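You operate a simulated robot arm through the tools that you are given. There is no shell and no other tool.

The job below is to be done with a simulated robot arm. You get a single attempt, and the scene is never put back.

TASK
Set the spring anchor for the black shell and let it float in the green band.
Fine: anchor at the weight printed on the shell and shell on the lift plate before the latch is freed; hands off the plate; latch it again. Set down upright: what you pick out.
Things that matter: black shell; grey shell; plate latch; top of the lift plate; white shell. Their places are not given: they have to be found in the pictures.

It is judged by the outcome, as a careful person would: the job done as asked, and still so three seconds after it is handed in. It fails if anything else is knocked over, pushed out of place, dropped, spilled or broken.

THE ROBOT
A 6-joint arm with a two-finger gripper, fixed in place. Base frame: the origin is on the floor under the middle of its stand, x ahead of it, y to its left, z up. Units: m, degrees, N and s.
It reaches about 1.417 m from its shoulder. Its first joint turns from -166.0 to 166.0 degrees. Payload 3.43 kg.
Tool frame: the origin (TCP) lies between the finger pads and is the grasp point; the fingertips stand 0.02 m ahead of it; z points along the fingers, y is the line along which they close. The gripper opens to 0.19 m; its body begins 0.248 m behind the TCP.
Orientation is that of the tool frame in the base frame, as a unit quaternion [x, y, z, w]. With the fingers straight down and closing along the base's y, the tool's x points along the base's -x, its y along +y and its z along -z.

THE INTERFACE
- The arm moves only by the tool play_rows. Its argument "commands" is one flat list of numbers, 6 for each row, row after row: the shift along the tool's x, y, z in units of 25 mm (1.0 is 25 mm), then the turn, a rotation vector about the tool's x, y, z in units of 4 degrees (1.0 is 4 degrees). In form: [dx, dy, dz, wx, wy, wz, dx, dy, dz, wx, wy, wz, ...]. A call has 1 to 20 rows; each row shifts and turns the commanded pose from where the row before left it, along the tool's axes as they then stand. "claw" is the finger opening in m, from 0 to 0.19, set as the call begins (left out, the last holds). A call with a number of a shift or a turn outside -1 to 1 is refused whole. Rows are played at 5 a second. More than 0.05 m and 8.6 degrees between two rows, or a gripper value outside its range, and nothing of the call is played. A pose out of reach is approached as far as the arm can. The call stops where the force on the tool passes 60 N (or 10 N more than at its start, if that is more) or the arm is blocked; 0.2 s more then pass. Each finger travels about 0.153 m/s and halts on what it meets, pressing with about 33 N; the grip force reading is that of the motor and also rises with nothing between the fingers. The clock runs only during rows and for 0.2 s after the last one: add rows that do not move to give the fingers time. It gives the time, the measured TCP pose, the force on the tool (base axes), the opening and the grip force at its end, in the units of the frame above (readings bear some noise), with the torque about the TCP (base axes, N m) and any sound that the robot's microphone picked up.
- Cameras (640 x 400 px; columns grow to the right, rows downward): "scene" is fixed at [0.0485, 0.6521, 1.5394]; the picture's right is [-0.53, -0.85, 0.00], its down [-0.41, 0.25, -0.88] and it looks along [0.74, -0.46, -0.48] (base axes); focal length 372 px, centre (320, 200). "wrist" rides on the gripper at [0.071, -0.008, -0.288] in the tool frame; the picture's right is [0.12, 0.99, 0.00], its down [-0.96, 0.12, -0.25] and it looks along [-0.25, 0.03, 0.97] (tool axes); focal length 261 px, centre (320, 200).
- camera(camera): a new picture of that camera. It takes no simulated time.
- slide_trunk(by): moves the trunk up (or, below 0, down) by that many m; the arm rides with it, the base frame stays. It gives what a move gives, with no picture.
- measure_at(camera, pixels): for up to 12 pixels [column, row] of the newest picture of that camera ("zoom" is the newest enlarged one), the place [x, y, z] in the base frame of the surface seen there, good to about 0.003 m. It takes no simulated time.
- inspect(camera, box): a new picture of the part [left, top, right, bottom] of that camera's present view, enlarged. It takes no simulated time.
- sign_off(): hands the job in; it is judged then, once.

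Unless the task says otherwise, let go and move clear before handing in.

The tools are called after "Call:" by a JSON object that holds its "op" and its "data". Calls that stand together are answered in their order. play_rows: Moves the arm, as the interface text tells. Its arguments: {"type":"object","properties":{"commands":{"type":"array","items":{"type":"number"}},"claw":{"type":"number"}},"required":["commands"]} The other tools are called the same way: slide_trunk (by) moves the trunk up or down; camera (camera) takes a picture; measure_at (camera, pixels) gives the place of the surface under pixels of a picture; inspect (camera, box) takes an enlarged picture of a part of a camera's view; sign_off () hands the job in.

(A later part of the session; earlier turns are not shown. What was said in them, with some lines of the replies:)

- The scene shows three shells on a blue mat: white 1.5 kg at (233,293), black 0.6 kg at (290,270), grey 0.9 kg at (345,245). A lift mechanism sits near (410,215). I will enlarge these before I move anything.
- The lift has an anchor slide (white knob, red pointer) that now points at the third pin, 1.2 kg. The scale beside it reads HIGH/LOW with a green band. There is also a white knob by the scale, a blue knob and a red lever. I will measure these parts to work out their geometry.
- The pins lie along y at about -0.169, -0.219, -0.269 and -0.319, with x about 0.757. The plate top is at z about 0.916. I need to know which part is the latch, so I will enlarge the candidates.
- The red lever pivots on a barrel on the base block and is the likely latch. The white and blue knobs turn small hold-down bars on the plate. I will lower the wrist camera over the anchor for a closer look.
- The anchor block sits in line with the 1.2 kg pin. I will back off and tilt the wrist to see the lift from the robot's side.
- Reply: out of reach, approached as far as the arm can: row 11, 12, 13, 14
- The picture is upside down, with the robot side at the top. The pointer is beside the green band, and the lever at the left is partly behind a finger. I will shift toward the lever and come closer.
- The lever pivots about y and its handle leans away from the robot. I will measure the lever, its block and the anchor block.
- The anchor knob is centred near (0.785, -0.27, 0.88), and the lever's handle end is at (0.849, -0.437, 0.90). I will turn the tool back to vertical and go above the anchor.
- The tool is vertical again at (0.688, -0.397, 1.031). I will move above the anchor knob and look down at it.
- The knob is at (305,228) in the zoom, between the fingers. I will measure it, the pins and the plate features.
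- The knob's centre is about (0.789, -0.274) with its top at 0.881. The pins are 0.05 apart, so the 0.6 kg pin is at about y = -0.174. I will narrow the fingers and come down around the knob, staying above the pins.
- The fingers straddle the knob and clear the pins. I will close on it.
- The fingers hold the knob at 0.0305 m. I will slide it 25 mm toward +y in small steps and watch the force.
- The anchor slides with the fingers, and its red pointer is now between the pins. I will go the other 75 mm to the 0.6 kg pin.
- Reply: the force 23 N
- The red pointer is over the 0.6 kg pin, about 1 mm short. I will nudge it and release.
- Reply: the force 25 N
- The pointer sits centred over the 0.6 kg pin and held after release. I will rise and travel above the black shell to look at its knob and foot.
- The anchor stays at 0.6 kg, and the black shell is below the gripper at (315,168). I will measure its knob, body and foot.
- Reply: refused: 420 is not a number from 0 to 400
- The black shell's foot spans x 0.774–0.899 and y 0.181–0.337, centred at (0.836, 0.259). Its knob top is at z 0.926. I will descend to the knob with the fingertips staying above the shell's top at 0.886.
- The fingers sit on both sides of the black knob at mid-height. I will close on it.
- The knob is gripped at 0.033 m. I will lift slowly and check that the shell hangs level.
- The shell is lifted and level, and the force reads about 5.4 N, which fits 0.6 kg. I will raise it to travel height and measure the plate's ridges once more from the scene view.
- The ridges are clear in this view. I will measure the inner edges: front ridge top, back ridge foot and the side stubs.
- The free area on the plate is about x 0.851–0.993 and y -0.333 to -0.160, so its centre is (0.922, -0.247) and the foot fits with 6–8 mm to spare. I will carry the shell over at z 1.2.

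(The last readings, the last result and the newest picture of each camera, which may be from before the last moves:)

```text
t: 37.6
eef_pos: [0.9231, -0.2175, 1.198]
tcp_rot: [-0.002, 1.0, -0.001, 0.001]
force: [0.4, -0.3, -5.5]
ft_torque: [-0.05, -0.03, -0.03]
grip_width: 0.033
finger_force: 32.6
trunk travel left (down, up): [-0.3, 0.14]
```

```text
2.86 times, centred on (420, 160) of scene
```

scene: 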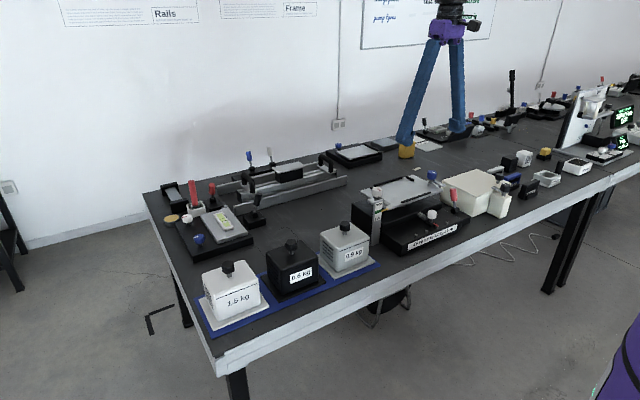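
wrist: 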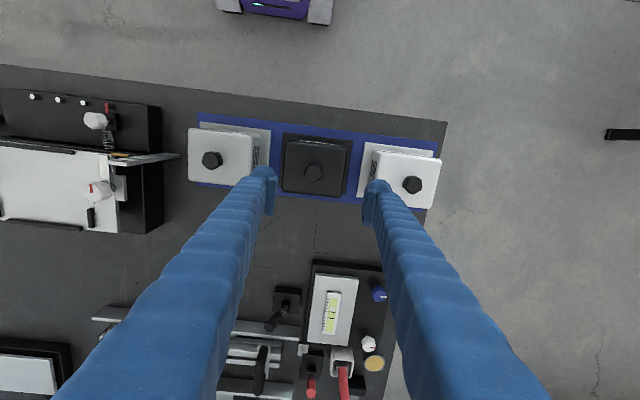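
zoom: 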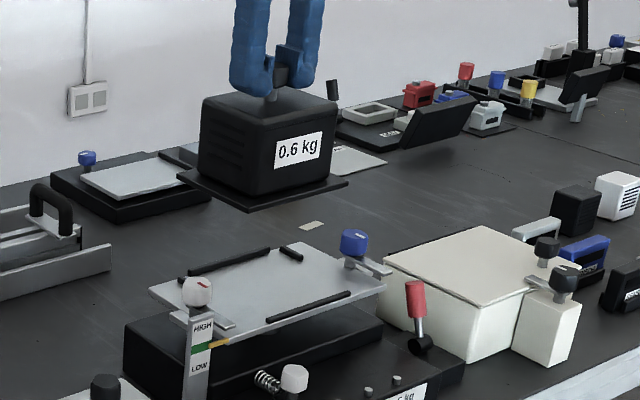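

The shell hangs level above the plate at y = -0.2175. I will move the last 30 mm in y and go down to about 2 cm above the plate.

Call:
{"op": "play_rows", "data": {"commands": [0, -0.4, 0, 0, 0, 0, 0, -0.4, 0, 0, 0, 0, 0, -0.38, 0, 0, 0, 0, 0, 0, 0.5, 0, 0, 0, 0, 0, 0.8, 0, 0, 0, 0, 0, 0.9, 0, 0, 0, 0, 0, 0.9, 0, 0, 0, 0, 0, 0.9, 0, 0, 0, 0, 0, 0.6, 0, 0, 0, 0, 0, 0.5, 0, 0, 0, 0, 0, 0, 0, 0, 0]}}

Call:
{"op": "inspect", "data": {"camera": "scene", "box": [350, 120, 470, 220]}}

Call:
{"op": "camera", "data": {"camera": "wrist"}}

```text
t: 40.0
eef_pos: [0.9247, -0.247, 1.0714]
tcp_rot: [-0.003, 1.0, 0.001, 0.002]
force: [-0.6, -0.7, -5.8]
ft_torque: [0.0, 0.02, -0.03]
grip_width: 0.0329
finger_force: 33.1
trunk travel left (down, up): [-0.3, 0.14]
```

```text
4.00 times, centred on (410, 170) of scene
```

zoom: 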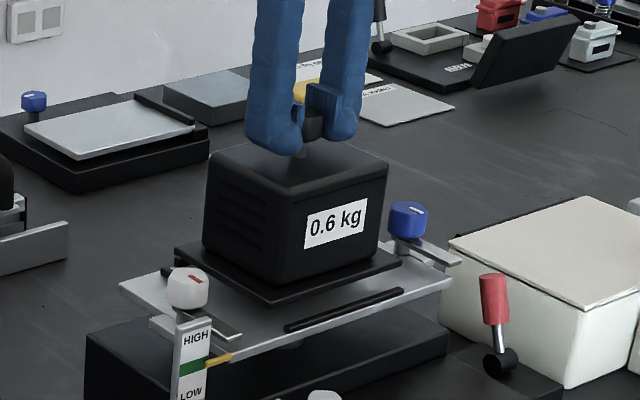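

```text
taken
```

wrist: 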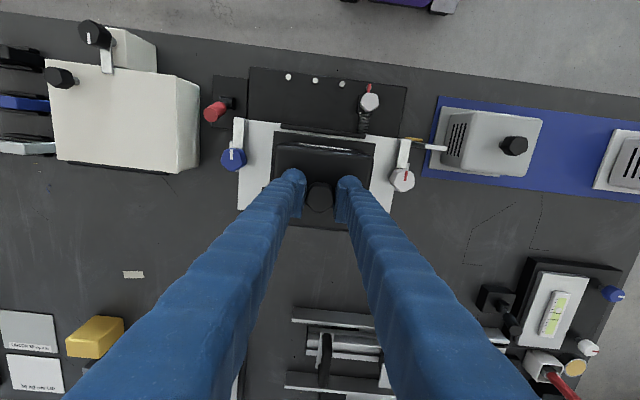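

The shell is centred over the plate with a small gap. I will check the foot's edges against the ridges before lowering.

Call:
{"op": "inspect", "data": {"camera": "wrist", "box": [220, 100, 430, 240]}}

Call:
{"op": "measure_at", "data": {"camera": "zoom", "pixels": [[165, 135], [470, 135], [165, 250], [180, 73], [430, 110], [310, 90], [60, 200], [530, 170], [160, 220], [465, 200]]}}

```text
2.86 times, centred on (325, 170) of wrist
```

zoom: 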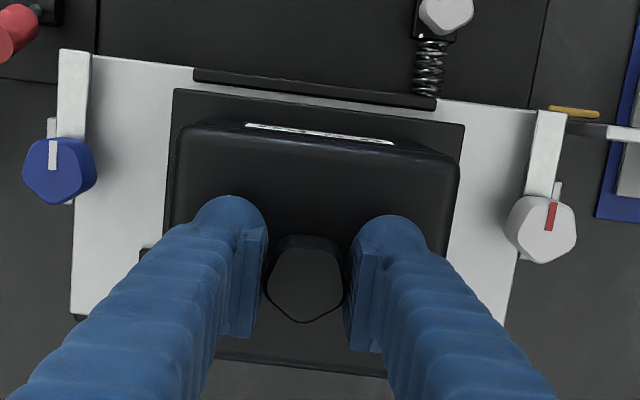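

```text
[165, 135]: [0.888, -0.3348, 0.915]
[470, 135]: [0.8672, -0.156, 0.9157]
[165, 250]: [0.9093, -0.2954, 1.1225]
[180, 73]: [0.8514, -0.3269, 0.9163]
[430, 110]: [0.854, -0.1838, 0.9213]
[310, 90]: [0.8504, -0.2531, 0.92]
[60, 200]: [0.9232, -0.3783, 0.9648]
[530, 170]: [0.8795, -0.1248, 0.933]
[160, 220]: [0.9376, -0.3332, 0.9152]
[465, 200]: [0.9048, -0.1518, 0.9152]
```

The foot's front corners are at (177,95) and (460,128) in the zoom. I will measure them and the ridge edge.

Call:
{"op": "measure_at", "data": {"camera": "zoom", "pixels": [[178, 95], [460, 128], [172, 150], [452, 190], [195, 82], [436, 107], [310, 98], [145, 252]]}}

```text
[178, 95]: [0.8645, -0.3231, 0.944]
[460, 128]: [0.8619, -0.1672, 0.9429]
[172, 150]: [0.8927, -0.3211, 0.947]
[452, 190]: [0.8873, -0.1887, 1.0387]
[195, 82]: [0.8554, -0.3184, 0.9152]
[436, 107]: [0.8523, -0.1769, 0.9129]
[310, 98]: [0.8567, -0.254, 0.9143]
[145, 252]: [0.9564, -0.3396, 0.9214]
```

The foot clears the ridges by 5–8 mm on every side. I will shift 2 mm in y and lower to just above contact.

Call:
{"op": "play_rows", "data": {"commands": [0.06, -0.08, 0.2, 0, 0, 0, 0, 0, 0.2, 0, 0, 0, 0, 0, 0.2, 0, 0, 0, 0, 0, 0.1, 0, 0, 0, 0, 0, 0, 0, 0, 0]}}

Call:
{"op": "play_rows", "data": {"commands": [0, 0, 0.06, 0, 0, 0, 0, 0, 0.06, 0, 0, 0, 0, 0, 0, 0, 0, 0]}}

```text
t: 41.2
eef_pos: [0.9238, -0.2487, 1.0527]
tcp_rot: [-0.001, 1.0, 0.0, 0.001]
force: [0.4, 0.2, -5.6]
ft_torque: [-0.02, 0.02, 0.0]
grip_width: 0.0328
finger_force: 33.1
trunk travel left (down, up): [-0.3, 0.14]
```

```text
t: 42.0
eef_pos: [0.9242, -0.2478, 1.0503]
tcp_rot: [-0.002, 1.0, 0.0, 0.001]
force: [0.3, -0.5, -6.4]
ft_torque: [-0.02, 0.0, 0.0]
grip_width: 0.0327
finger_force: 33.4
trunk travel left (down, up): [-0.3, 0.14]
```

No contact yet, as the force is still -6 N. I will keep lowering in 1 mm steps.

Call:
{"op": "play_rows", "data": {"commands": [0, 0, 0.05, 0, 0, 0, 0, 0, 0.05, 0, 0, 0, 0, 0, 0, 0, 0, 0]}}

Call:
{"op": "inspect", "data": {"camera": "scene", "box": [360, 150, 460, 220]}}

```text
t: 42.8
eef_pos: [0.9233, -0.2477, 1.049]
tcp_rot: [-0.001, 1.0, 0.001, 0.002]
force: [-0.7, -1.0, 2.3]
ft_torque: [0.01, 0.11, -0.02]
grip_width: 0.033
finger_force: 32.9
trunk travel left (down, up): [-0.3, 0.14]
```

```text
5.71 times, centred on (410, 185) of scene
```

zoom: 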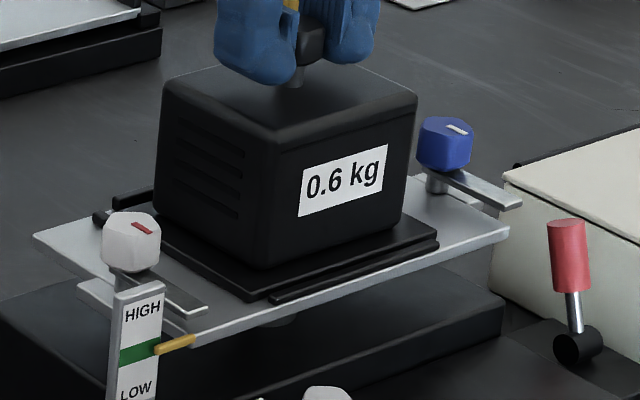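

Contact: the force rose to +2.3 N, and the foot lies flat between the ridges. I will open the fingers and check that the shell rests upright.

Call:
{"op": "play_rows", "data": {"commands": [0, 0, 0, 0, 0, 0, 0, 0, 0, 0, 0, 0, 0, 0, 0, 0, 0, 0], "claw": 0.07}}

Call:
{"op": "play_rows", "data": {"commands": [0, 0, -0.3, 0, 0, 0, 0, 0, -0.8, 0, 0, 0, 0, 0, -0.8, 0, 0, 0, 0, 0, -0.8, 0, 0, 0, 0, 0, -0.8, 0, 0, 0]}}

Call:
{"op": "inspect", "data": {"camera": "scene", "box": [350, 130, 470, 230]}}

Call:
{"op": "camera", "data": {"camera": "wrist"}}

```text
t: 43.6
eef_pos: [0.9227, -0.2481, 1.0487]
tcp_rot: [-0.002, 1.0, 0.0, 0.002]
force: [-0.1, 0.7, -0.2]
ft_torque: [-0.04, 0.04, 0.02]
grip_width: 0.0698
finger_force: 0.1
trunk travel left (down, up): [-0.3, 0.14]
```

```text
t: 44.8
eef_pos: [0.9235, -0.2482, 1.1381]
tcp_rot: [-0.002, 1.0, 0.0, 0.003]
force: [-0.1, 0.0, -0.1]
ft_torque: [0.03, -0.02, 0.01]
grip_width: 0.0702
finger_force: 0.1
trunk travel left (down, up): [-0.3, 0.14]
```

```text
4.00 times, centred on (410, 180) of scene
```

zoom: 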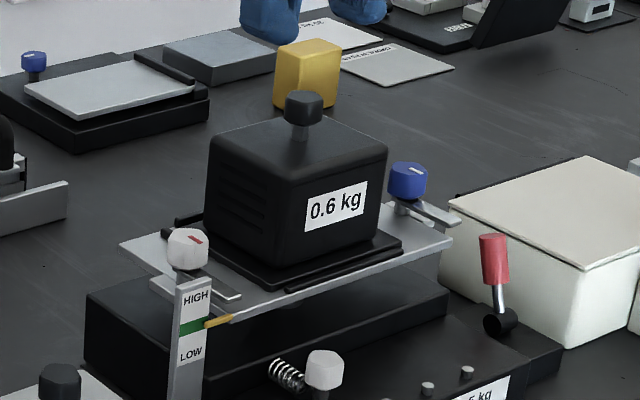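

```text
taken
```

wrist: 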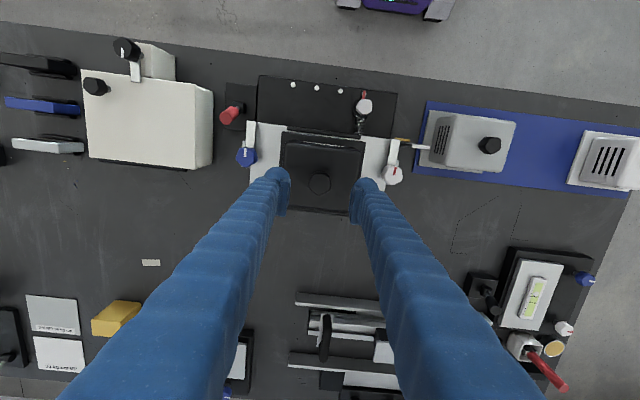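

The shell stands upright between the ridges and the pointer is still at green. I will now measure the red lever and the space around it to plan the push.

Call:
{"op": "inspect", "data": {"camera": "wrist", "box": [170, 60, 290, 200]}}

Call:
{"op": "measure_at", "data": {"camera": "wrist", "pixels": [[212, 92], [210, 160], [205, 80], [200, 85], [232, 112], [226, 118], [240, 107], [243, 157], [250, 125], [240, 165], [225, 85], [255, 125]]}}

Call:
{"op": "inspect", "data": {"camera": "scene", "box": [430, 150, 500, 220]}}

Call:
{"op": "measure_at", "data": {"camera": "zoom", "pixels": [[290, 270], [290, 230], [275, 215], [310, 210], [320, 330], [300, 350], [270, 150], [380, 330], [200, 110], [240, 130]]}}

```text
2.86 times, centred on (230, 130) of wrist
```

zoom: 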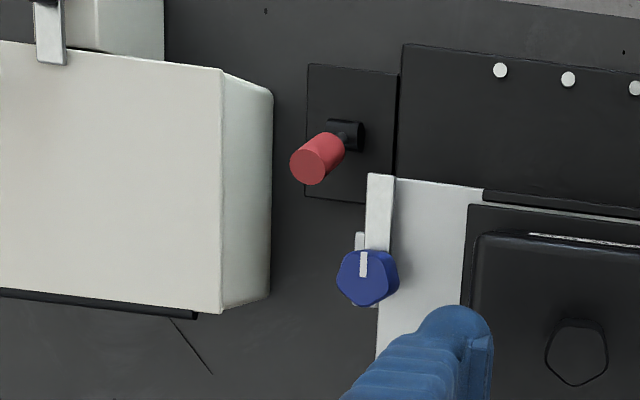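

```text
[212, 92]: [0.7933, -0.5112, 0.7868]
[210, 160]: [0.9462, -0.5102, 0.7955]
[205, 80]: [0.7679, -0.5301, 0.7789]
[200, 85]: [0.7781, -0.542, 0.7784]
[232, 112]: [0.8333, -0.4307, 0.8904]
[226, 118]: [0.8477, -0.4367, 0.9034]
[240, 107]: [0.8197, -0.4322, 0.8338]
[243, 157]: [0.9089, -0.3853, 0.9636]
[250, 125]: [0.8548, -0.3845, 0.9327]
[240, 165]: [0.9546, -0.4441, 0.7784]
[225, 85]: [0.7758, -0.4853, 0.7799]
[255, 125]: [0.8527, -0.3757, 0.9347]
```

```text
5.71 times, centred on (465, 185) of scene
```

zoom: 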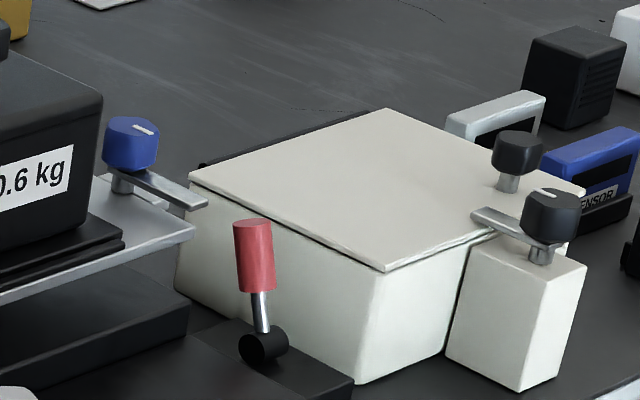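

```text
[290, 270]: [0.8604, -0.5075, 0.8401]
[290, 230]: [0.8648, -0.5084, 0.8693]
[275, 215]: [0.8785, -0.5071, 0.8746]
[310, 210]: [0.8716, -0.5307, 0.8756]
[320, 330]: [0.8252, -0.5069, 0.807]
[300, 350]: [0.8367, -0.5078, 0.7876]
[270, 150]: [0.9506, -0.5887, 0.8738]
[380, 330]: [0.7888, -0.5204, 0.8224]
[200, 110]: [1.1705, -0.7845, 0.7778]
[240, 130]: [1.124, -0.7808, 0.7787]
```

The lever's handle lies near y -0.434 and the box side is at y -0.507, so a finger fits between them. I will move above the lever and turn the gripper 90° so the fingers straddle the handle along x, its swing direction.

Call:
{"op": "play_rows", "data": {"commands": [0.42, -0.93, 0, 0, 0, 0, 0.42, -0.93, 0, 0, 0, 0, 0.42, -0.93, 0, 0, 0, 0, 0.42, -0.93, 0, 0, 0, 0, 0.42, -0.93, 0, 0, 0, 0, 0.42, -0.93, 0, 0, 0, 0, 0.42, -0.93, 0, 0, 0, 0, 0.42, -0.93, 0, 0, 0, 0, 0, 0, 0, 0, 0, -1, 0, 0, 0, 0, 0, -1, 0, 0, 0, 0, 0, -1, 0, 0, 0, 0, 0, -1, 0, 0, 0, 0, 0, -1, 0, 0, 0, 0, 0, -1]}}

Call:
{"op": "play_rows", "data": {"commands": [0, 0, 0, 0, 0, -1, 0, 0, 0, 0, 0, -1, 0, 0, 0, 0, 0, -1, 0, 0, 0, 0, 0, -1, 0, 0, 0, 0, 0, -1, 0, 0, 0, 0, 0, -1, 0, 0, 0, 0, 0, -1, 0, 0, 0, 0, 0, -1, 0, 0, 0, 0, 0, -1, 0, 0, 0, 0, 0, -1, 0, 0, 0, 0, 0, -1, 0, 0, 0, 0, 0, -1, 0, 0, 0, 0, 0, -1, 0, 0, 0, 0, 0, -1, 0, 0, 0, 0, 0, -1, 0, 0, 0, 0, 0, -1, 0, 0, 0, 0, 0, -0.5]}}

Call:
{"op": "camera", "data": {"camera": "wrist"}}

```text
t: 47.8
eef_pos: [0.8387, -0.4347, 1.1348]
tcp_rot: [-0.209, 0.978, 0.001, 0.002]
force: [0.3, -0.5, 0.6]
ft_torque: [0.02, -0.03, -0.02]
grip_width: 0.0699
finger_force: 0.1
trunk travel left (down, up): [-0.3, 0.14]
```

```text
t: 51.4
eef_pos: [0.8394, -0.4342, 1.1358]
tcp_rot: [0.708, -0.706, 0.002, -0.002]
force: [0.1, -0.1, -0.3]
ft_torque: [0.0, 0.01, -0.02]
grip_width: 0.0702
finger_force: 0.0
trunk travel left (down, up): [-0.3, 0.14]
```

```text
taken
```

wrist: 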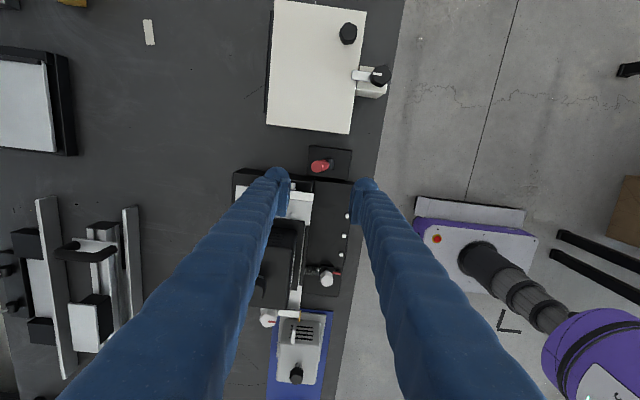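

The gripper is turned, so the picture's right is now toward the robot and the lever is at (322,165). I will centre over the handle and go down to just above it.

Call:
{"op": "play_rows", "data": {"commands": [0.1, -0.14, 0.3, 0, 0, 0, 0.1, 0, 0.9, 0, 0, 0, 0, 0, 0.9, 0, 0, 0, 0, 0, 0.9, 0, 0, 0, 0, 0, 0.9, 0, 0, 0, 0, 0, 0.9, 0, 0, 0, 0, 0, 0.9, 0, 0, 0, 0, 0, 0.9, 0, 0, 0, 0, 0, 0.9, 0, 0, 0]}}

Call:
{"op": "inspect", "data": {"camera": "wrist", "box": [220, 90, 420, 230]}}

Call:
{"op": "inspect", "data": {"camera": "scene", "box": [390, 130, 490, 220]}}

```text
t: 53.4
eef_pos: [0.8435, -0.4389, 0.9467]
tcp_rot: [0.708, -0.706, 0.0, -0.001]
force: [-0.6, -0.3, 0.7]
ft_torque: [0.02, 0.04, -0.01]
grip_width: 0.0696
finger_force: 0.1
trunk travel left (down, up): [-0.3, 0.14]
```

```text
2.86 times, centred on (320, 160) of wrist
```

zoom: 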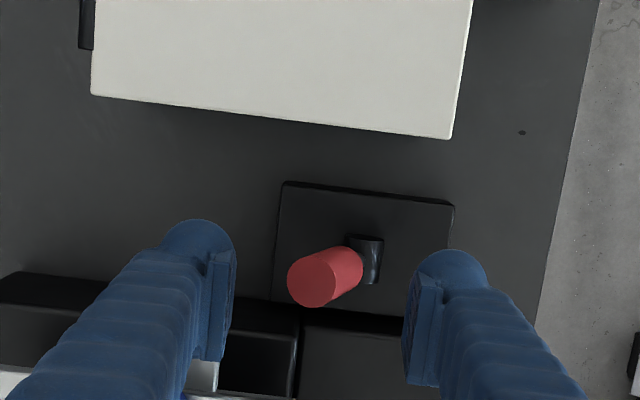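

```text
4.44 times, centred on (440, 175) of scene
```

zoom: 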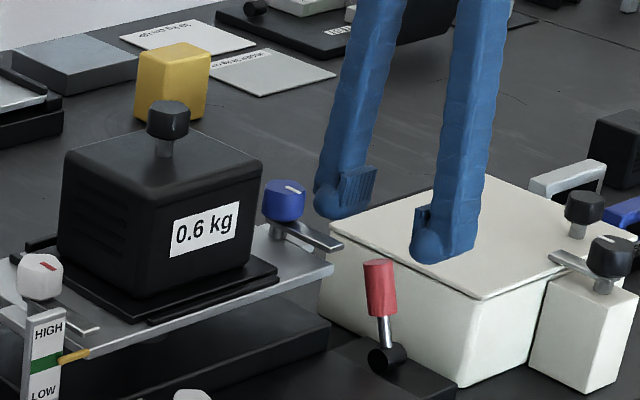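

The red handle is centred between the fingers. I will lower so the pads are at handle height.

Call:
{"op": "play_rows", "data": {"commands": [0, 0, 0.6, 0, 0, 0, 0, 0, 0.6, 0, 0, 0, 0, 0, 0.6, 0, 0, 0, 0, 0, 0.6, 0, 0, 0]}}

Call:
{"op": "inspect", "data": {"camera": "wrist", "box": [220, 90, 420, 230]}}

Call:
{"op": "inspect", "data": {"camera": "scene", "box": [390, 130, 490, 220]}}

```text
t: 54.4
eef_pos: [0.8441, -0.4398, 0.8874]
tcp_rot: [-0.707, 0.707, -0.001, 0.001]
force: [0.3, 0.6, -0.4]
ft_torque: [0.03, 0.05, 0.0]
grip_width: 0.0702
finger_force: 0.0
trunk travel left (down, up): [-0.3, 0.14]
```

```text
2.86 times, centred on (320, 160) of wrist
```

zoom: 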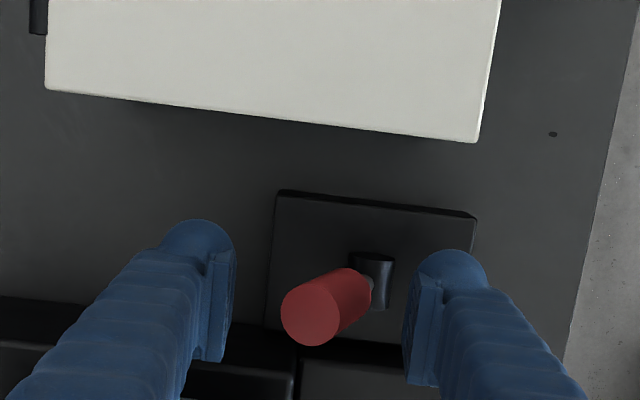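

```text
4.44 times, centred on (440, 175) of scene
```

zoom: 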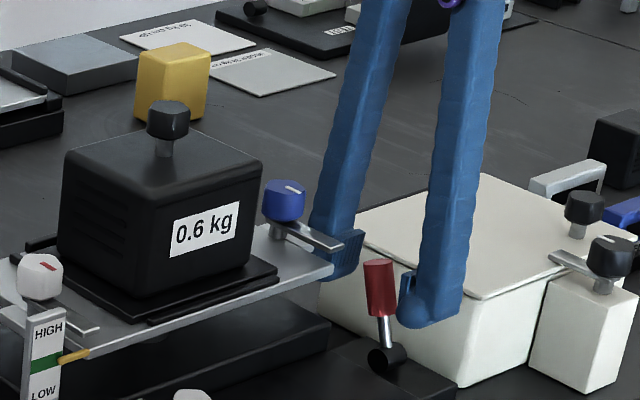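

The lever lies between the fingers, the shell is on the plate and the anchor is at 0.6 kg. I will push the lever toward the robot (-x) in small steps and watch the force and the pointer.

Call:
{"op": "play_rows", "data": {"commands": [0, 0.3, 0, 0, 0, 0, 0, 0.3, 0, 0, 0, 0, 0, 0.3, 0, 0, 0, 0, 0, 0.3, 0, 0, 0, 0, 0, 0.3, 0, 0, 0, 0]}}

Call:
{"op": "inspect", "data": {"camera": "scene", "box": [360, 130, 490, 230]}}

Call:
{"op": "inspect", "data": {"camera": "wrist", "box": [220, 90, 420, 230]}}

```text
t: 55.6
eef_pos: [0.8068, -0.4391, 0.8878]
tcp_rot: [0.708, -0.706, 0.0, 0.0]
force: [0.0, -0.4, 0.1]
ft_torque: [0.01, 0.0, 0.0]
grip_width: 0.07
finger_force: 0.2
trunk travel left (down, up): [-0.3, 0.14]
```

```text
4.00 times, centred on (425, 180) of scene
```

zoom: 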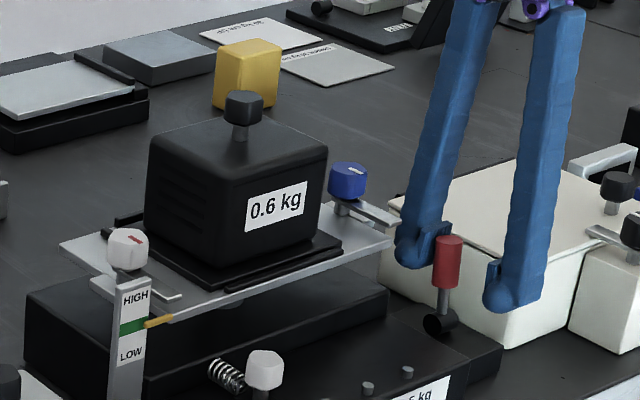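

```text
2.86 times, centred on (320, 160) of wrist
```

zoom: 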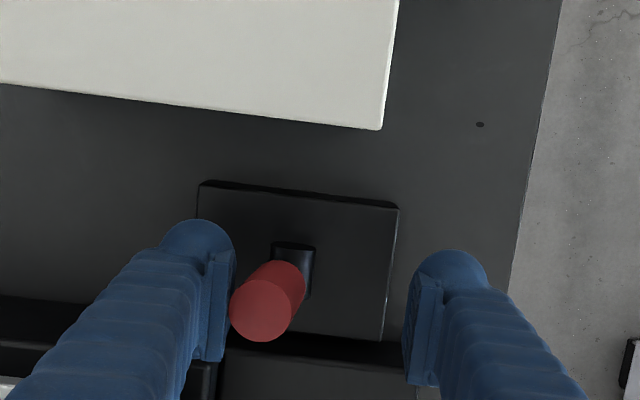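

The lever is following the finger with little force, and the pointer is unchanged so far. I will keep pushing.

Call:
{"op": "play_rows", "data": {"commands": [0, 0.3, 0, 0, 0, 0, 0, 0.3, 0, 0, 0, 0, 0, 0.3, 0, 0, 0, 0, 0, 0.3, 0, 0, 0, 0]}}

Call:
{"op": "inspect", "data": {"camera": "scene", "box": [360, 130, 490, 230]}}

Call:
{"op": "inspect", "data": {"camera": "wrist", "box": [220, 90, 420, 230]}}

```text
t: 56.6
eef_pos: [0.7776, -0.4382, 0.8873]
tcp_rot: [0.708, -0.706, 0.002, -0.002]
force: [3.4, -0.1, 1.3]
ft_torque: [-0.06, -0.11, -0.01]
grip_width: 0.0715
finger_force: 1.2
trunk travel left (down, up): [-0.3, 0.14]
```

```text
4.00 times, centred on (425, 180) of scene
```

zoom: 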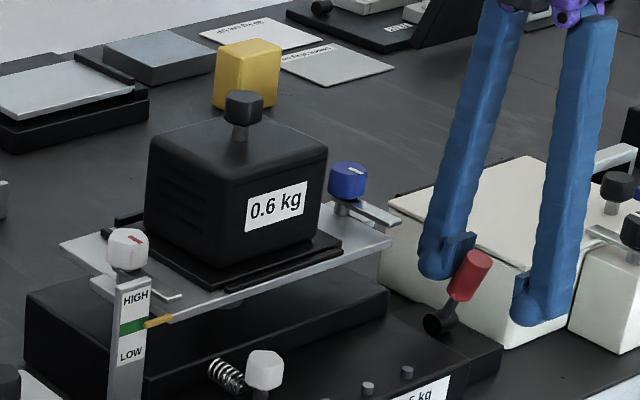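

```text
2.86 times, centred on (320, 160) of wrist
```

zoom: 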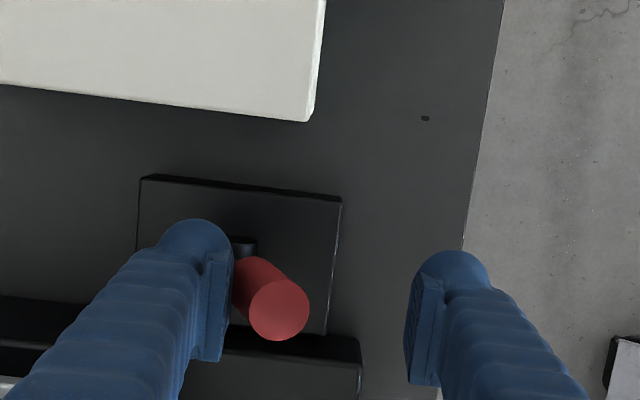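

The lever has tipped past vertical toward the robot, and the force is 3.4 N. I will look at the pointer and measure the lever angle.

Call:
{"op": "inspect", "data": {"camera": "scene", "box": [380, 190, 420, 225]}}

Call:
{"op": "inspect", "data": {"camera": "scene", "box": [455, 180, 495, 220]}}

Call:
{"op": "measure_at", "data": {"camera": "zoom", "pixels": [[270, 150], [250, 190], [220, 240], [160, 290]]}}

```text
11.43 times, centred on (400, 208) of scene
```

zoom: 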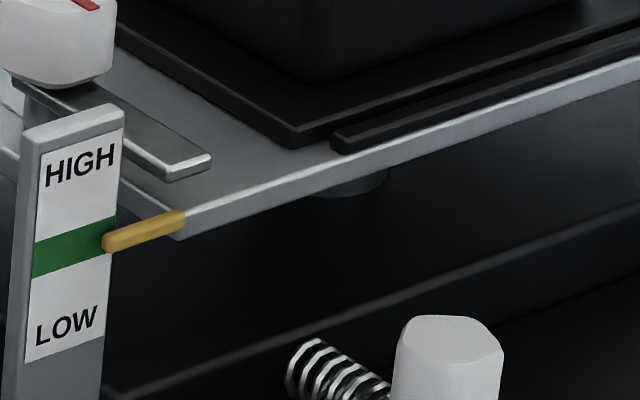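

```text
10.00 times, centred on (475, 200) of scene
```

zoom: 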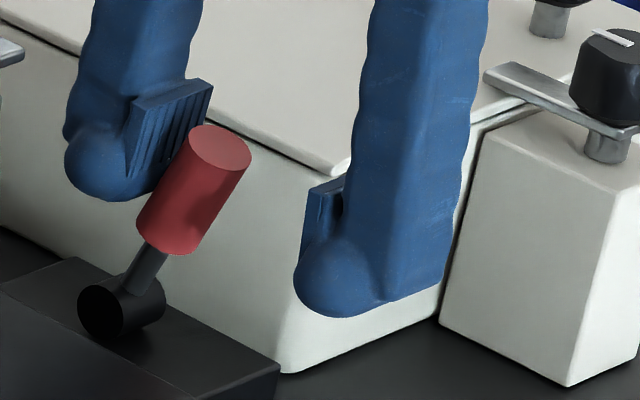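

```text
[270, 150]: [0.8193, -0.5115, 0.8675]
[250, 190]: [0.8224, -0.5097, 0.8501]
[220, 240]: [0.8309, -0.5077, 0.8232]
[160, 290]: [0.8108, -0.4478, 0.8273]
```

The pointer is inside the green band. I will measure the handle's top and then push a few more mm to find the lever's end stop.

Call:
{"op": "inspect", "data": {"camera": "wrist", "box": [220, 90, 420, 230]}}

Call:
{"op": "measure_at", "data": {"camera": "zoom", "pixels": [[280, 310], [262, 270], [245, 243], [256, 300], [302, 310]]}}

Call:
{"op": "play_rows", "data": {"commands": [0, 0.1, 0, 0, 0, 0, 0, 0.1, 0, 0, 0, 0, 0, 0, 0, 0, 0, 0]}}

Call:
{"op": "inspect", "data": {"camera": "wrist", "box": [220, 90, 420, 230]}}

```text
2.86 times, centred on (320, 160) of wrist
```

zoom: 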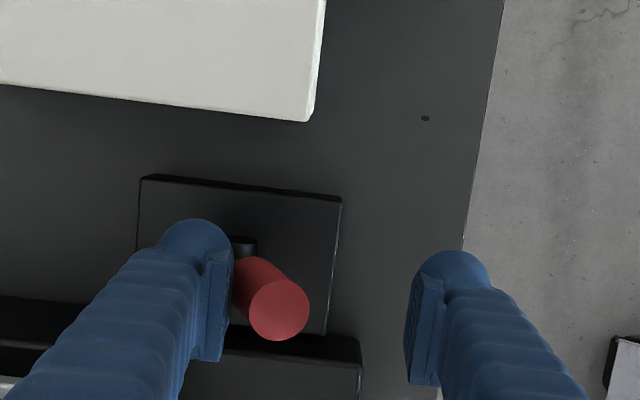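

```text
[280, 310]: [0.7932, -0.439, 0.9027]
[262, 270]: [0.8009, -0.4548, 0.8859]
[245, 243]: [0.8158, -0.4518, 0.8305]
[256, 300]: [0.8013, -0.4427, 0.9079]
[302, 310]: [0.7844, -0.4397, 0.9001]
```

```text
t: 57.4
eef_pos: [0.7722, -0.441, 0.8891]
tcp_rot: [0.708, -0.706, 0.001, 0.0]
force: [16.1, 0.3, 1.4]
ft_torque: [-0.02, -0.2, 0.0]
grip_width: 0.0793
finger_force: 8.2
trunk travel left (down, up): [-0.3, 0.14]
```

```text
2.86 times, centred on (320, 160) of wrist
```

zoom: 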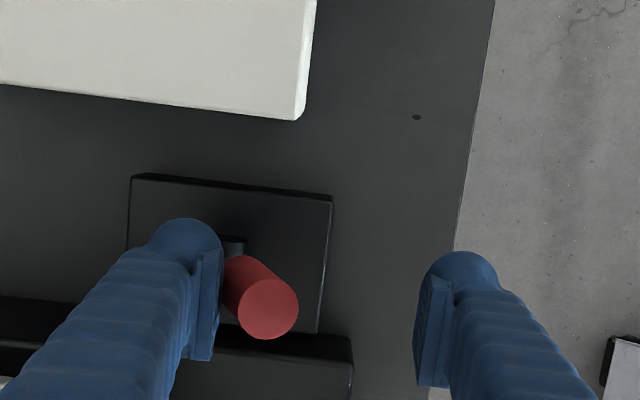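

The force rose to 16 N and the finger gave way, so the lever is at its stop and the latch should be free. I will back off from the lever and wait, watching the pointer.

Call:
{"op": "play_rows", "data": {"commands": [0, -0.2, 0, 0, 0, 0, 0, -0.2, 0, 0, 0, 0, 0, 0, 0, 0, 0, 0, 0, 0, 0, 0, 0, 0, 0, 0, 0, 0, 0, 0, 0, 0, 0, 0, 0, 0, 0, 0, 0, 0, 0, 0]}}

Call:
{"op": "inspect", "data": {"camera": "scene", "box": [380, 190, 420, 225]}}

Call:
{"op": "inspect", "data": {"camera": "scene", "box": [360, 130, 490, 230]}}

```text
t: 59.0
eef_pos: [0.7814, -0.4396, 0.8876]
tcp_rot: [0.708, -0.707, 0.001, -0.001]
force: [-0.1, 0.2, 0.8]
ft_torque: [-0.03, 0.03, 0.01]
grip_width: 0.0697
finger_force: 0.0
trunk travel left (down, up): [-0.3, 0.14]
```

```text
11.43 times, centred on (400, 208) of scene
```

zoom: 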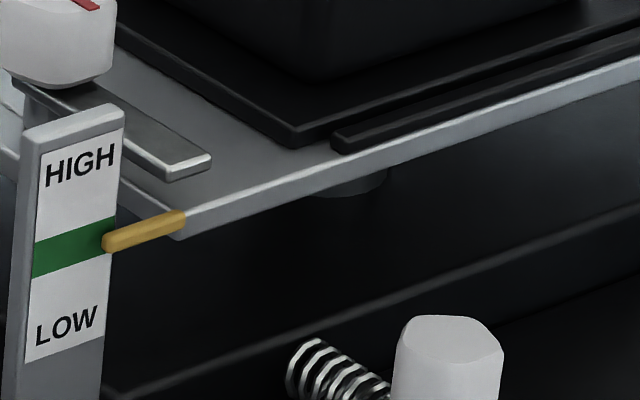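

```text
4.00 times, centred on (425, 180) of scene
```

zoom: 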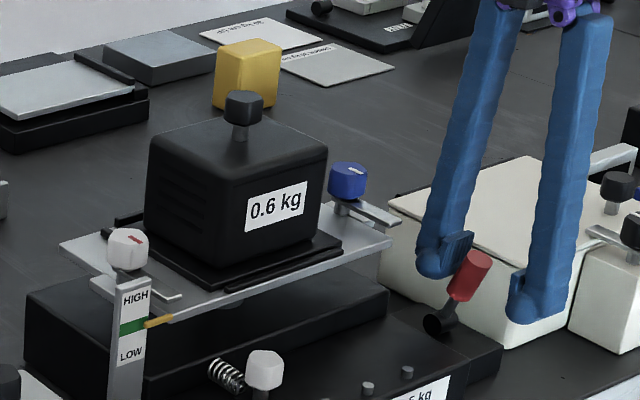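

The lever stays in the freed position with the fingers clear of it, and the pointer sits steadily in the green band. I will wait about four more seconds hands-off to confirm that it floats there.

Call:
{"op": "play_rows", "data": {"commands": [0, 0, 0, 0, 0, 0, 0, 0, 0, 0, 0, 0, 0, 0, 0, 0, 0, 0, 0, 0, 0, 0, 0, 0, 0, 0, 0, 0, 0, 0, 0, 0, 0, 0, 0, 0, 0, 0, 0, 0, 0, 0, 0, 0, 0, 0, 0, 0, 0, 0, 0, 0, 0, 0, 0, 0, 0, 0, 0, 0, 0, 0, 0, 0, 0, 0, 0, 0, 0, 0, 0, 0, 0, 0, 0, 0, 0, 0, 0, 0, 0, 0, 0, 0, 0, 0, 0, 0, 0, 0, 0, 0, 0, 0, 0, 0, 0, 0, 0, 0, 0, 0, 0, 0, 0, 0, 0, 0, 0, 0, 0, 0, 0, 0, 0, 0, 0, 0, 0, 0]}}

Call:
{"op": "inspect", "data": {"camera": "scene", "box": [380, 190, 420, 225]}}

Call:
{"op": "inspect", "data": {"camera": "scene", "box": [340, 130, 500, 250]}}

```text
t: 63.2
eef_pos: [0.7807, -0.4395, 0.8882]
tcp_rot: [0.708, -0.706, 0.001, -0.001]
force: [-0.4, -0.2, -0.4]
ft_torque: [0.0, 0.02, 0.01]
grip_width: 0.0697
finger_force: 0.1
trunk travel left (down, up): [-0.3, 0.14]
```

```text
11.43 times, centred on (400, 208) of scene
```

zoom: 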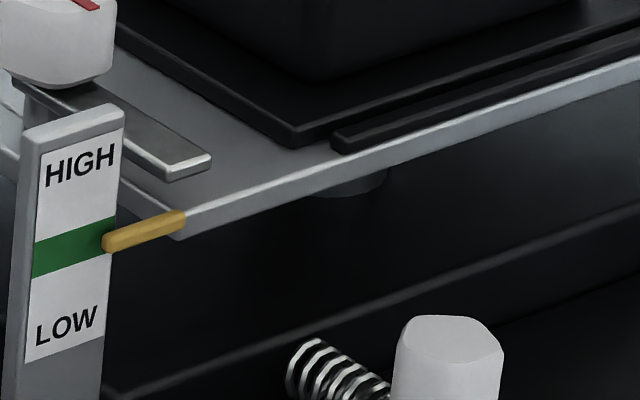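

```text
3.33 times, centred on (420, 190) of scene
```

zoom: 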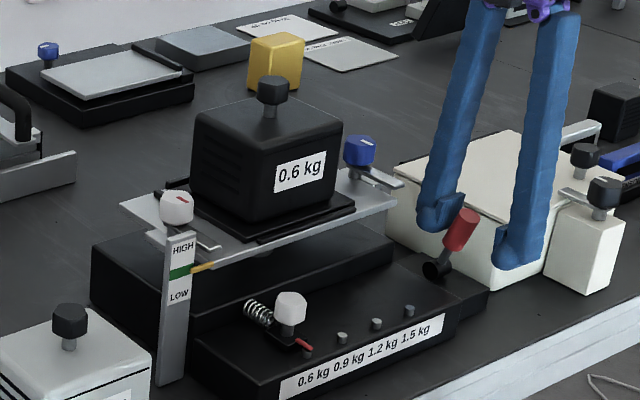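

The plate has floated steadily in the green band for over five seconds with nothing touching it. Now I will relatch: centre on the lever, narrow the fingers, then push the lever back away from the robot.

Call:
{"op": "play_rows", "data": {"commands": [0, -0.23, 0, 0, 0, 0, 0, -0.23, 0, 0, 0, 0, 0, -0.22, 0, 0, 0, 0]}}

Call:
{"op": "play_rows", "data": {"commands": [0, 0, 0, 0, 0, 0, 0, -0.2, 0, 0, 0, 0, 0, -0.3, 0, 0, 0, 0, 0, -0.3, 0, 0, 0, 0, 0, -0.3, 0, 0, 0, 0, 0, -0.3, 0, 0, 0, 0, 0, -0.3, 0, 0, 0, 0, 0, -0.2, 0, 0, 0, 0], "claw": 0.05}}

Call:
{"op": "inspect", "data": {"camera": "scene", "box": [340, 130, 500, 250]}}

Call:
{"op": "inspect", "data": {"camera": "wrist", "box": [220, 90, 420, 230]}}

```text
t: 64.0
eef_pos: [0.7985, -0.4393, 0.8875]
tcp_rot: [0.708, -0.706, 0.001, -0.001]
force: [-0.5, 0.1, 0.8]
ft_torque: [-0.02, 0.01, 0.0]
grip_width: 0.0697
finger_force: 0.0
trunk travel left (down, up): [-0.3, 0.14]
```

```text
t: 65.8
eef_pos: [0.8458, -0.4394, 0.8869]
tcp_rot: [0.708, -0.706, 0.001, 0.0]
force: [-0.5, -0.3, 0.8]
ft_torque: [-0.01, 0.01, 0.01]
grip_width: 0.0501
finger_force: 0.1
trunk travel left (down, up): [-0.3, 0.14]
```

```text
3.33 times, centred on (420, 190) of scene
```

zoom: 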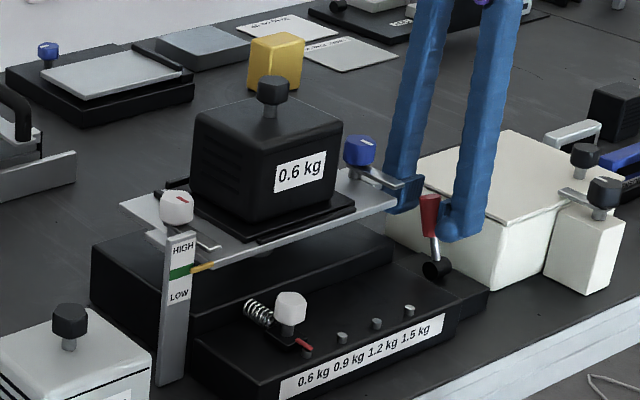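

```text
2.86 times, centred on (320, 160) of wrist
```

zoom: 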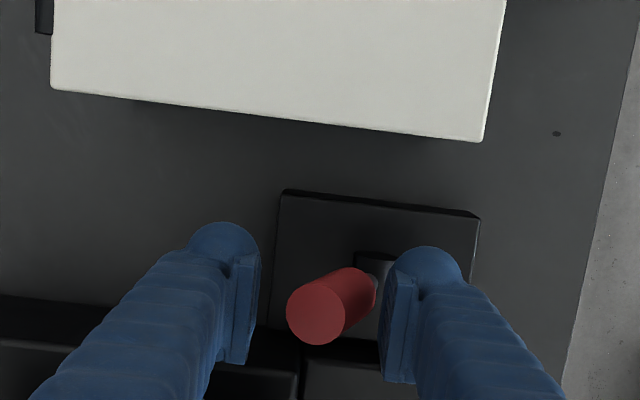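

The lever leans away from the robot again and may have snapped over. I will push a little further to confirm it is at its end stop.

Call:
{"op": "play_rows", "data": {"commands": [0, -0.15, 0, 0, 0, 0, 0, -0.15, 0, 0, 0, 0, 0, 0, 0, 0, 0, 0]}}

Call:
{"op": "inspect", "data": {"camera": "wrist", "box": [220, 90, 420, 230]}}

```text
t: 66.6
eef_pos: [0.8535, -0.4383, 0.8867]
tcp_rot: [0.708, -0.706, 0.001, -0.001]
force: [-3.3, 0.2, 0.9]
ft_torque: [-0.01, 0.1, -0.03]
grip_width: 0.0521
finger_force: 2.3
trunk travel left (down, up): [-0.3, 0.14]
```

```text
2.86 times, centred on (320, 160) of wrist
```

zoom: 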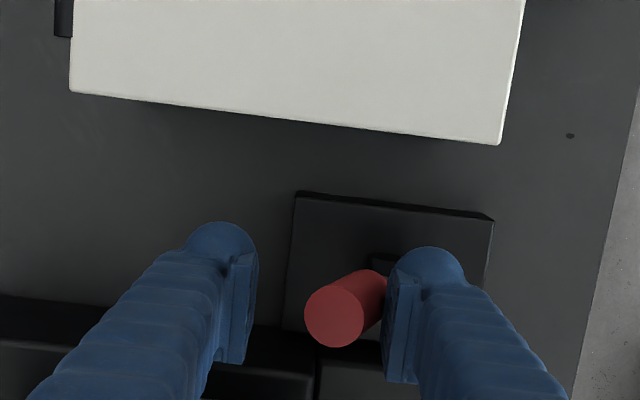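

Contact at -3.3 N with the finger giving slightly. I will press a few mm more to be sure, then back off to the middle.

Call:
{"op": "play_rows", "data": {"commands": [0, -0.12, 0, 0, 0, 0, 0, 0, 0, 0, 0, 0]}}

Call:
{"op": "play_rows", "data": {"commands": [0, 0.2, 0, 0, 0, 0, 0, 0.22, 0, 0, 0, 0, 0, 0, 0, 0, 0, 0]}}

Call:
{"op": "inspect", "data": {"camera": "scene", "box": [340, 130, 500, 250]}}

Call:
{"op": "inspect", "data": {"camera": "wrist", "box": [220, 90, 420, 230]}}

```text
t: 67.2
eef_pos: [0.8551, -0.4398, 0.8875]
tcp_rot: [0.707, -0.707, 0.001, -0.001]
force: [-10.9, -0.2, 1.5]
ft_torque: [0.03, 0.17, -0.03]
grip_width: 0.0557
finger_force: 5.2
trunk travel left (down, up): [-0.3, 0.14]
```

```text
t: 68.0
eef_pos: [0.8451, -0.4402, 0.8879]
tcp_rot: [0.709, -0.705, 0.001, 0.0]
force: [-0.2, -0.5, -0.8]
ft_torque: [-0.01, -0.01, 0.0]
grip_width: 0.0502
finger_force: 0.1
trunk travel left (down, up): [-0.3, 0.14]
```

```text
3.33 times, centred on (420, 190) of scene
```

zoom: 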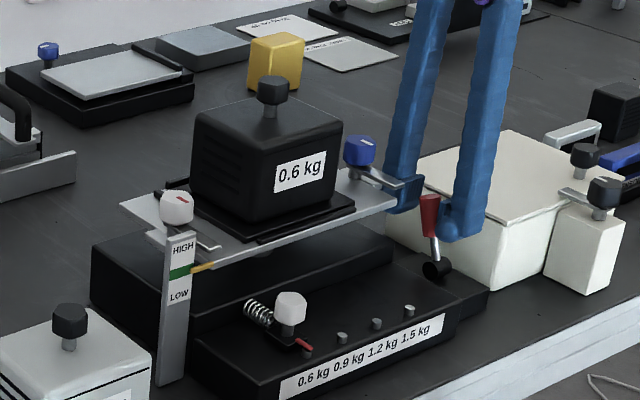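

```text
2.86 times, centred on (320, 160) of wrist
```

zoom: 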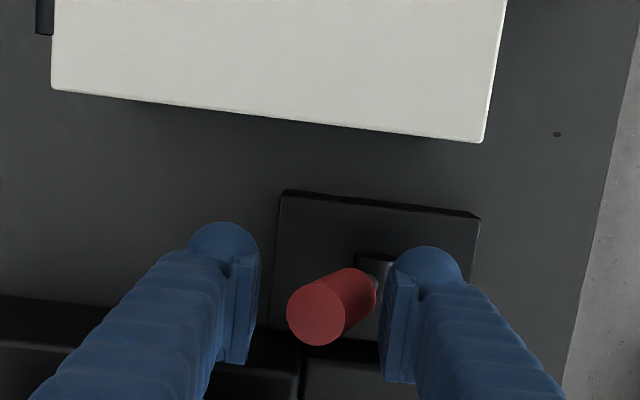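

The lever stays in the latched lean, as at the start, and the fingers are clear of it. I will rise straight up and move clear.

Call:
{"op": "play_rows", "data": {"commands": [0, 0, -0.3, 0, 0, 0, 0, 0, -0.8, 0, 0, 0, 0, 0, -1, 0, 0, 0, 0, 0, -1, 0, 0, 0, 0, 0, -1, 0, 0, 0, 0, 0, -1, 0, 0, 0, 0, 0, -1, 0, 0, 0, 0, 0, -1, 0, 0, 0, 0, 0, -1, 0, 0, 0, 0, 0, -1, 0, 0, 0, 0, 0, -1, 0, 0, 0, 0, 0, -1, 0, 0, 0]}}

Call:
{"op": "play_rows", "data": {"commands": [0, 1, 0, 0, 0, 0, 0, 1, 0, 0, 0, 0, 0, 1, 0, 0, 0, 0, 0, 1, 0, 0, 0, 0, 0, 1, 0, 0, 0, 0, 0, 1, 0, 0, 0, 0]}}

Call:
{"op": "camera", "data": {"camera": "scene"}}

Call:
{"op": "inspect", "data": {"camera": "scene", "box": [380, 190, 420, 225]}}

Call:
{"op": "inspect", "data": {"camera": "scene", "box": [340, 130, 500, 250]}}

```text
t: 70.6
eef_pos: [0.8449, -0.4391, 1.1661]
tcp_rot: [0.707, -0.707, 0.001, -0.001]
force: [-0.8, 0.1, -0.2]
ft_torque: [0.01, -0.02, 0.0]
grip_width: 0.05
finger_force: 0.1
trunk travel left (down, up): [-0.3, 0.14]
```

```text
t: 72.0
eef_pos: [0.6941, -0.4407, 1.1655]
tcp_rot: [0.708, -0.706, 0.001, -0.001]
force: [-1.3, 1.0, -0.2]
ft_torque: [-0.01, -0.06, 0.0]
grip_width: 0.0501
finger_force: 0.0
trunk travel left (down, up): [-0.3, 0.14]
```

```text
taken
```

scene: 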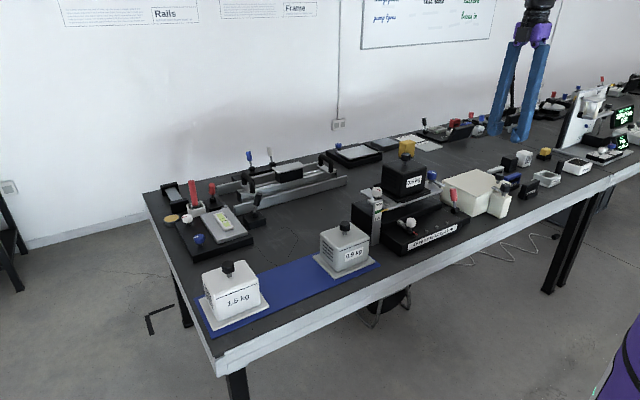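

```text
11.43 times, centred on (400, 208) of scene
```

zoom: 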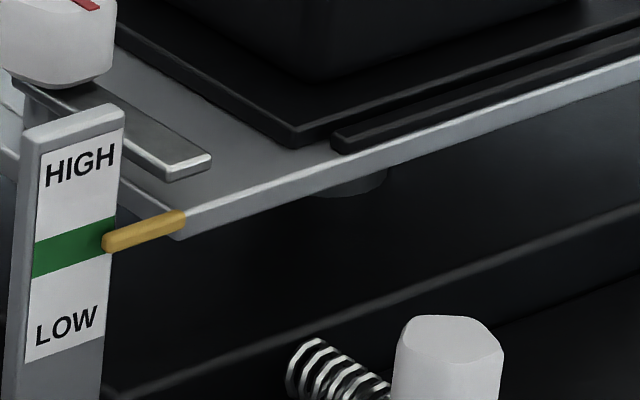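

```text
3.33 times, centred on (420, 190) of scene
```

zoom: 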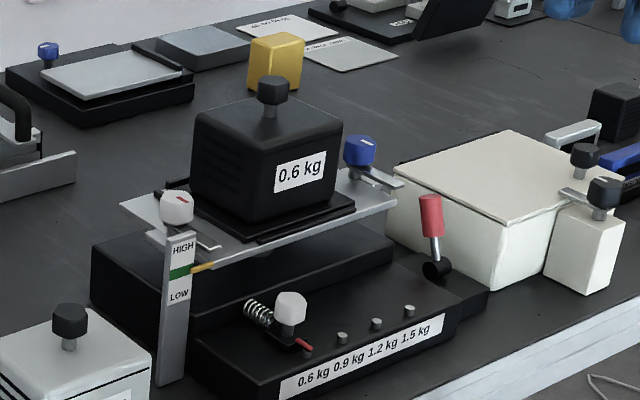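

The anchor is at 0.6 kg, the black shell stands upright on the plate with the pointer in the green band, and the red lever is back in its latched lean. The grey and white shells have not moved, and the gripper is clear, so I am handing the job in.

Call:
{"op": "sign_off", "data": {}}

```text
The job is handed in.
```

The black shell is on the lift plate with the spring anchor at 0.6 kg, the pointer is in the green band, and the latch is set again. I've handed the job in, but the judged result hasn't come back.

- **Anchor:** I slid it from 1.2 kg to 0.6 kg, the weight printed on the black shell. This was done before the latch was freed, and it stayed there after I let go.
- **Shell:** I lifted it by its knob and set it down upright between the plate's ridges.
- **Float:** I freed the latch and kept the gripper clear of the plate. The pointer stayed in the green band for about five seconds.
- **Latch:** I pushed the lever back to its stop. It stayed there when I moved away.

**Uncertainty:** I took the red lever to be the plate latch because nothing else on the lift could be it. The pointer didn't visibly move when I freed the lever. That fits a balanced load, but it means I never saw the plate move to prove it was free.

In the final picture the grey and white shells were where they started, and nothing else had been moved or knocked over.
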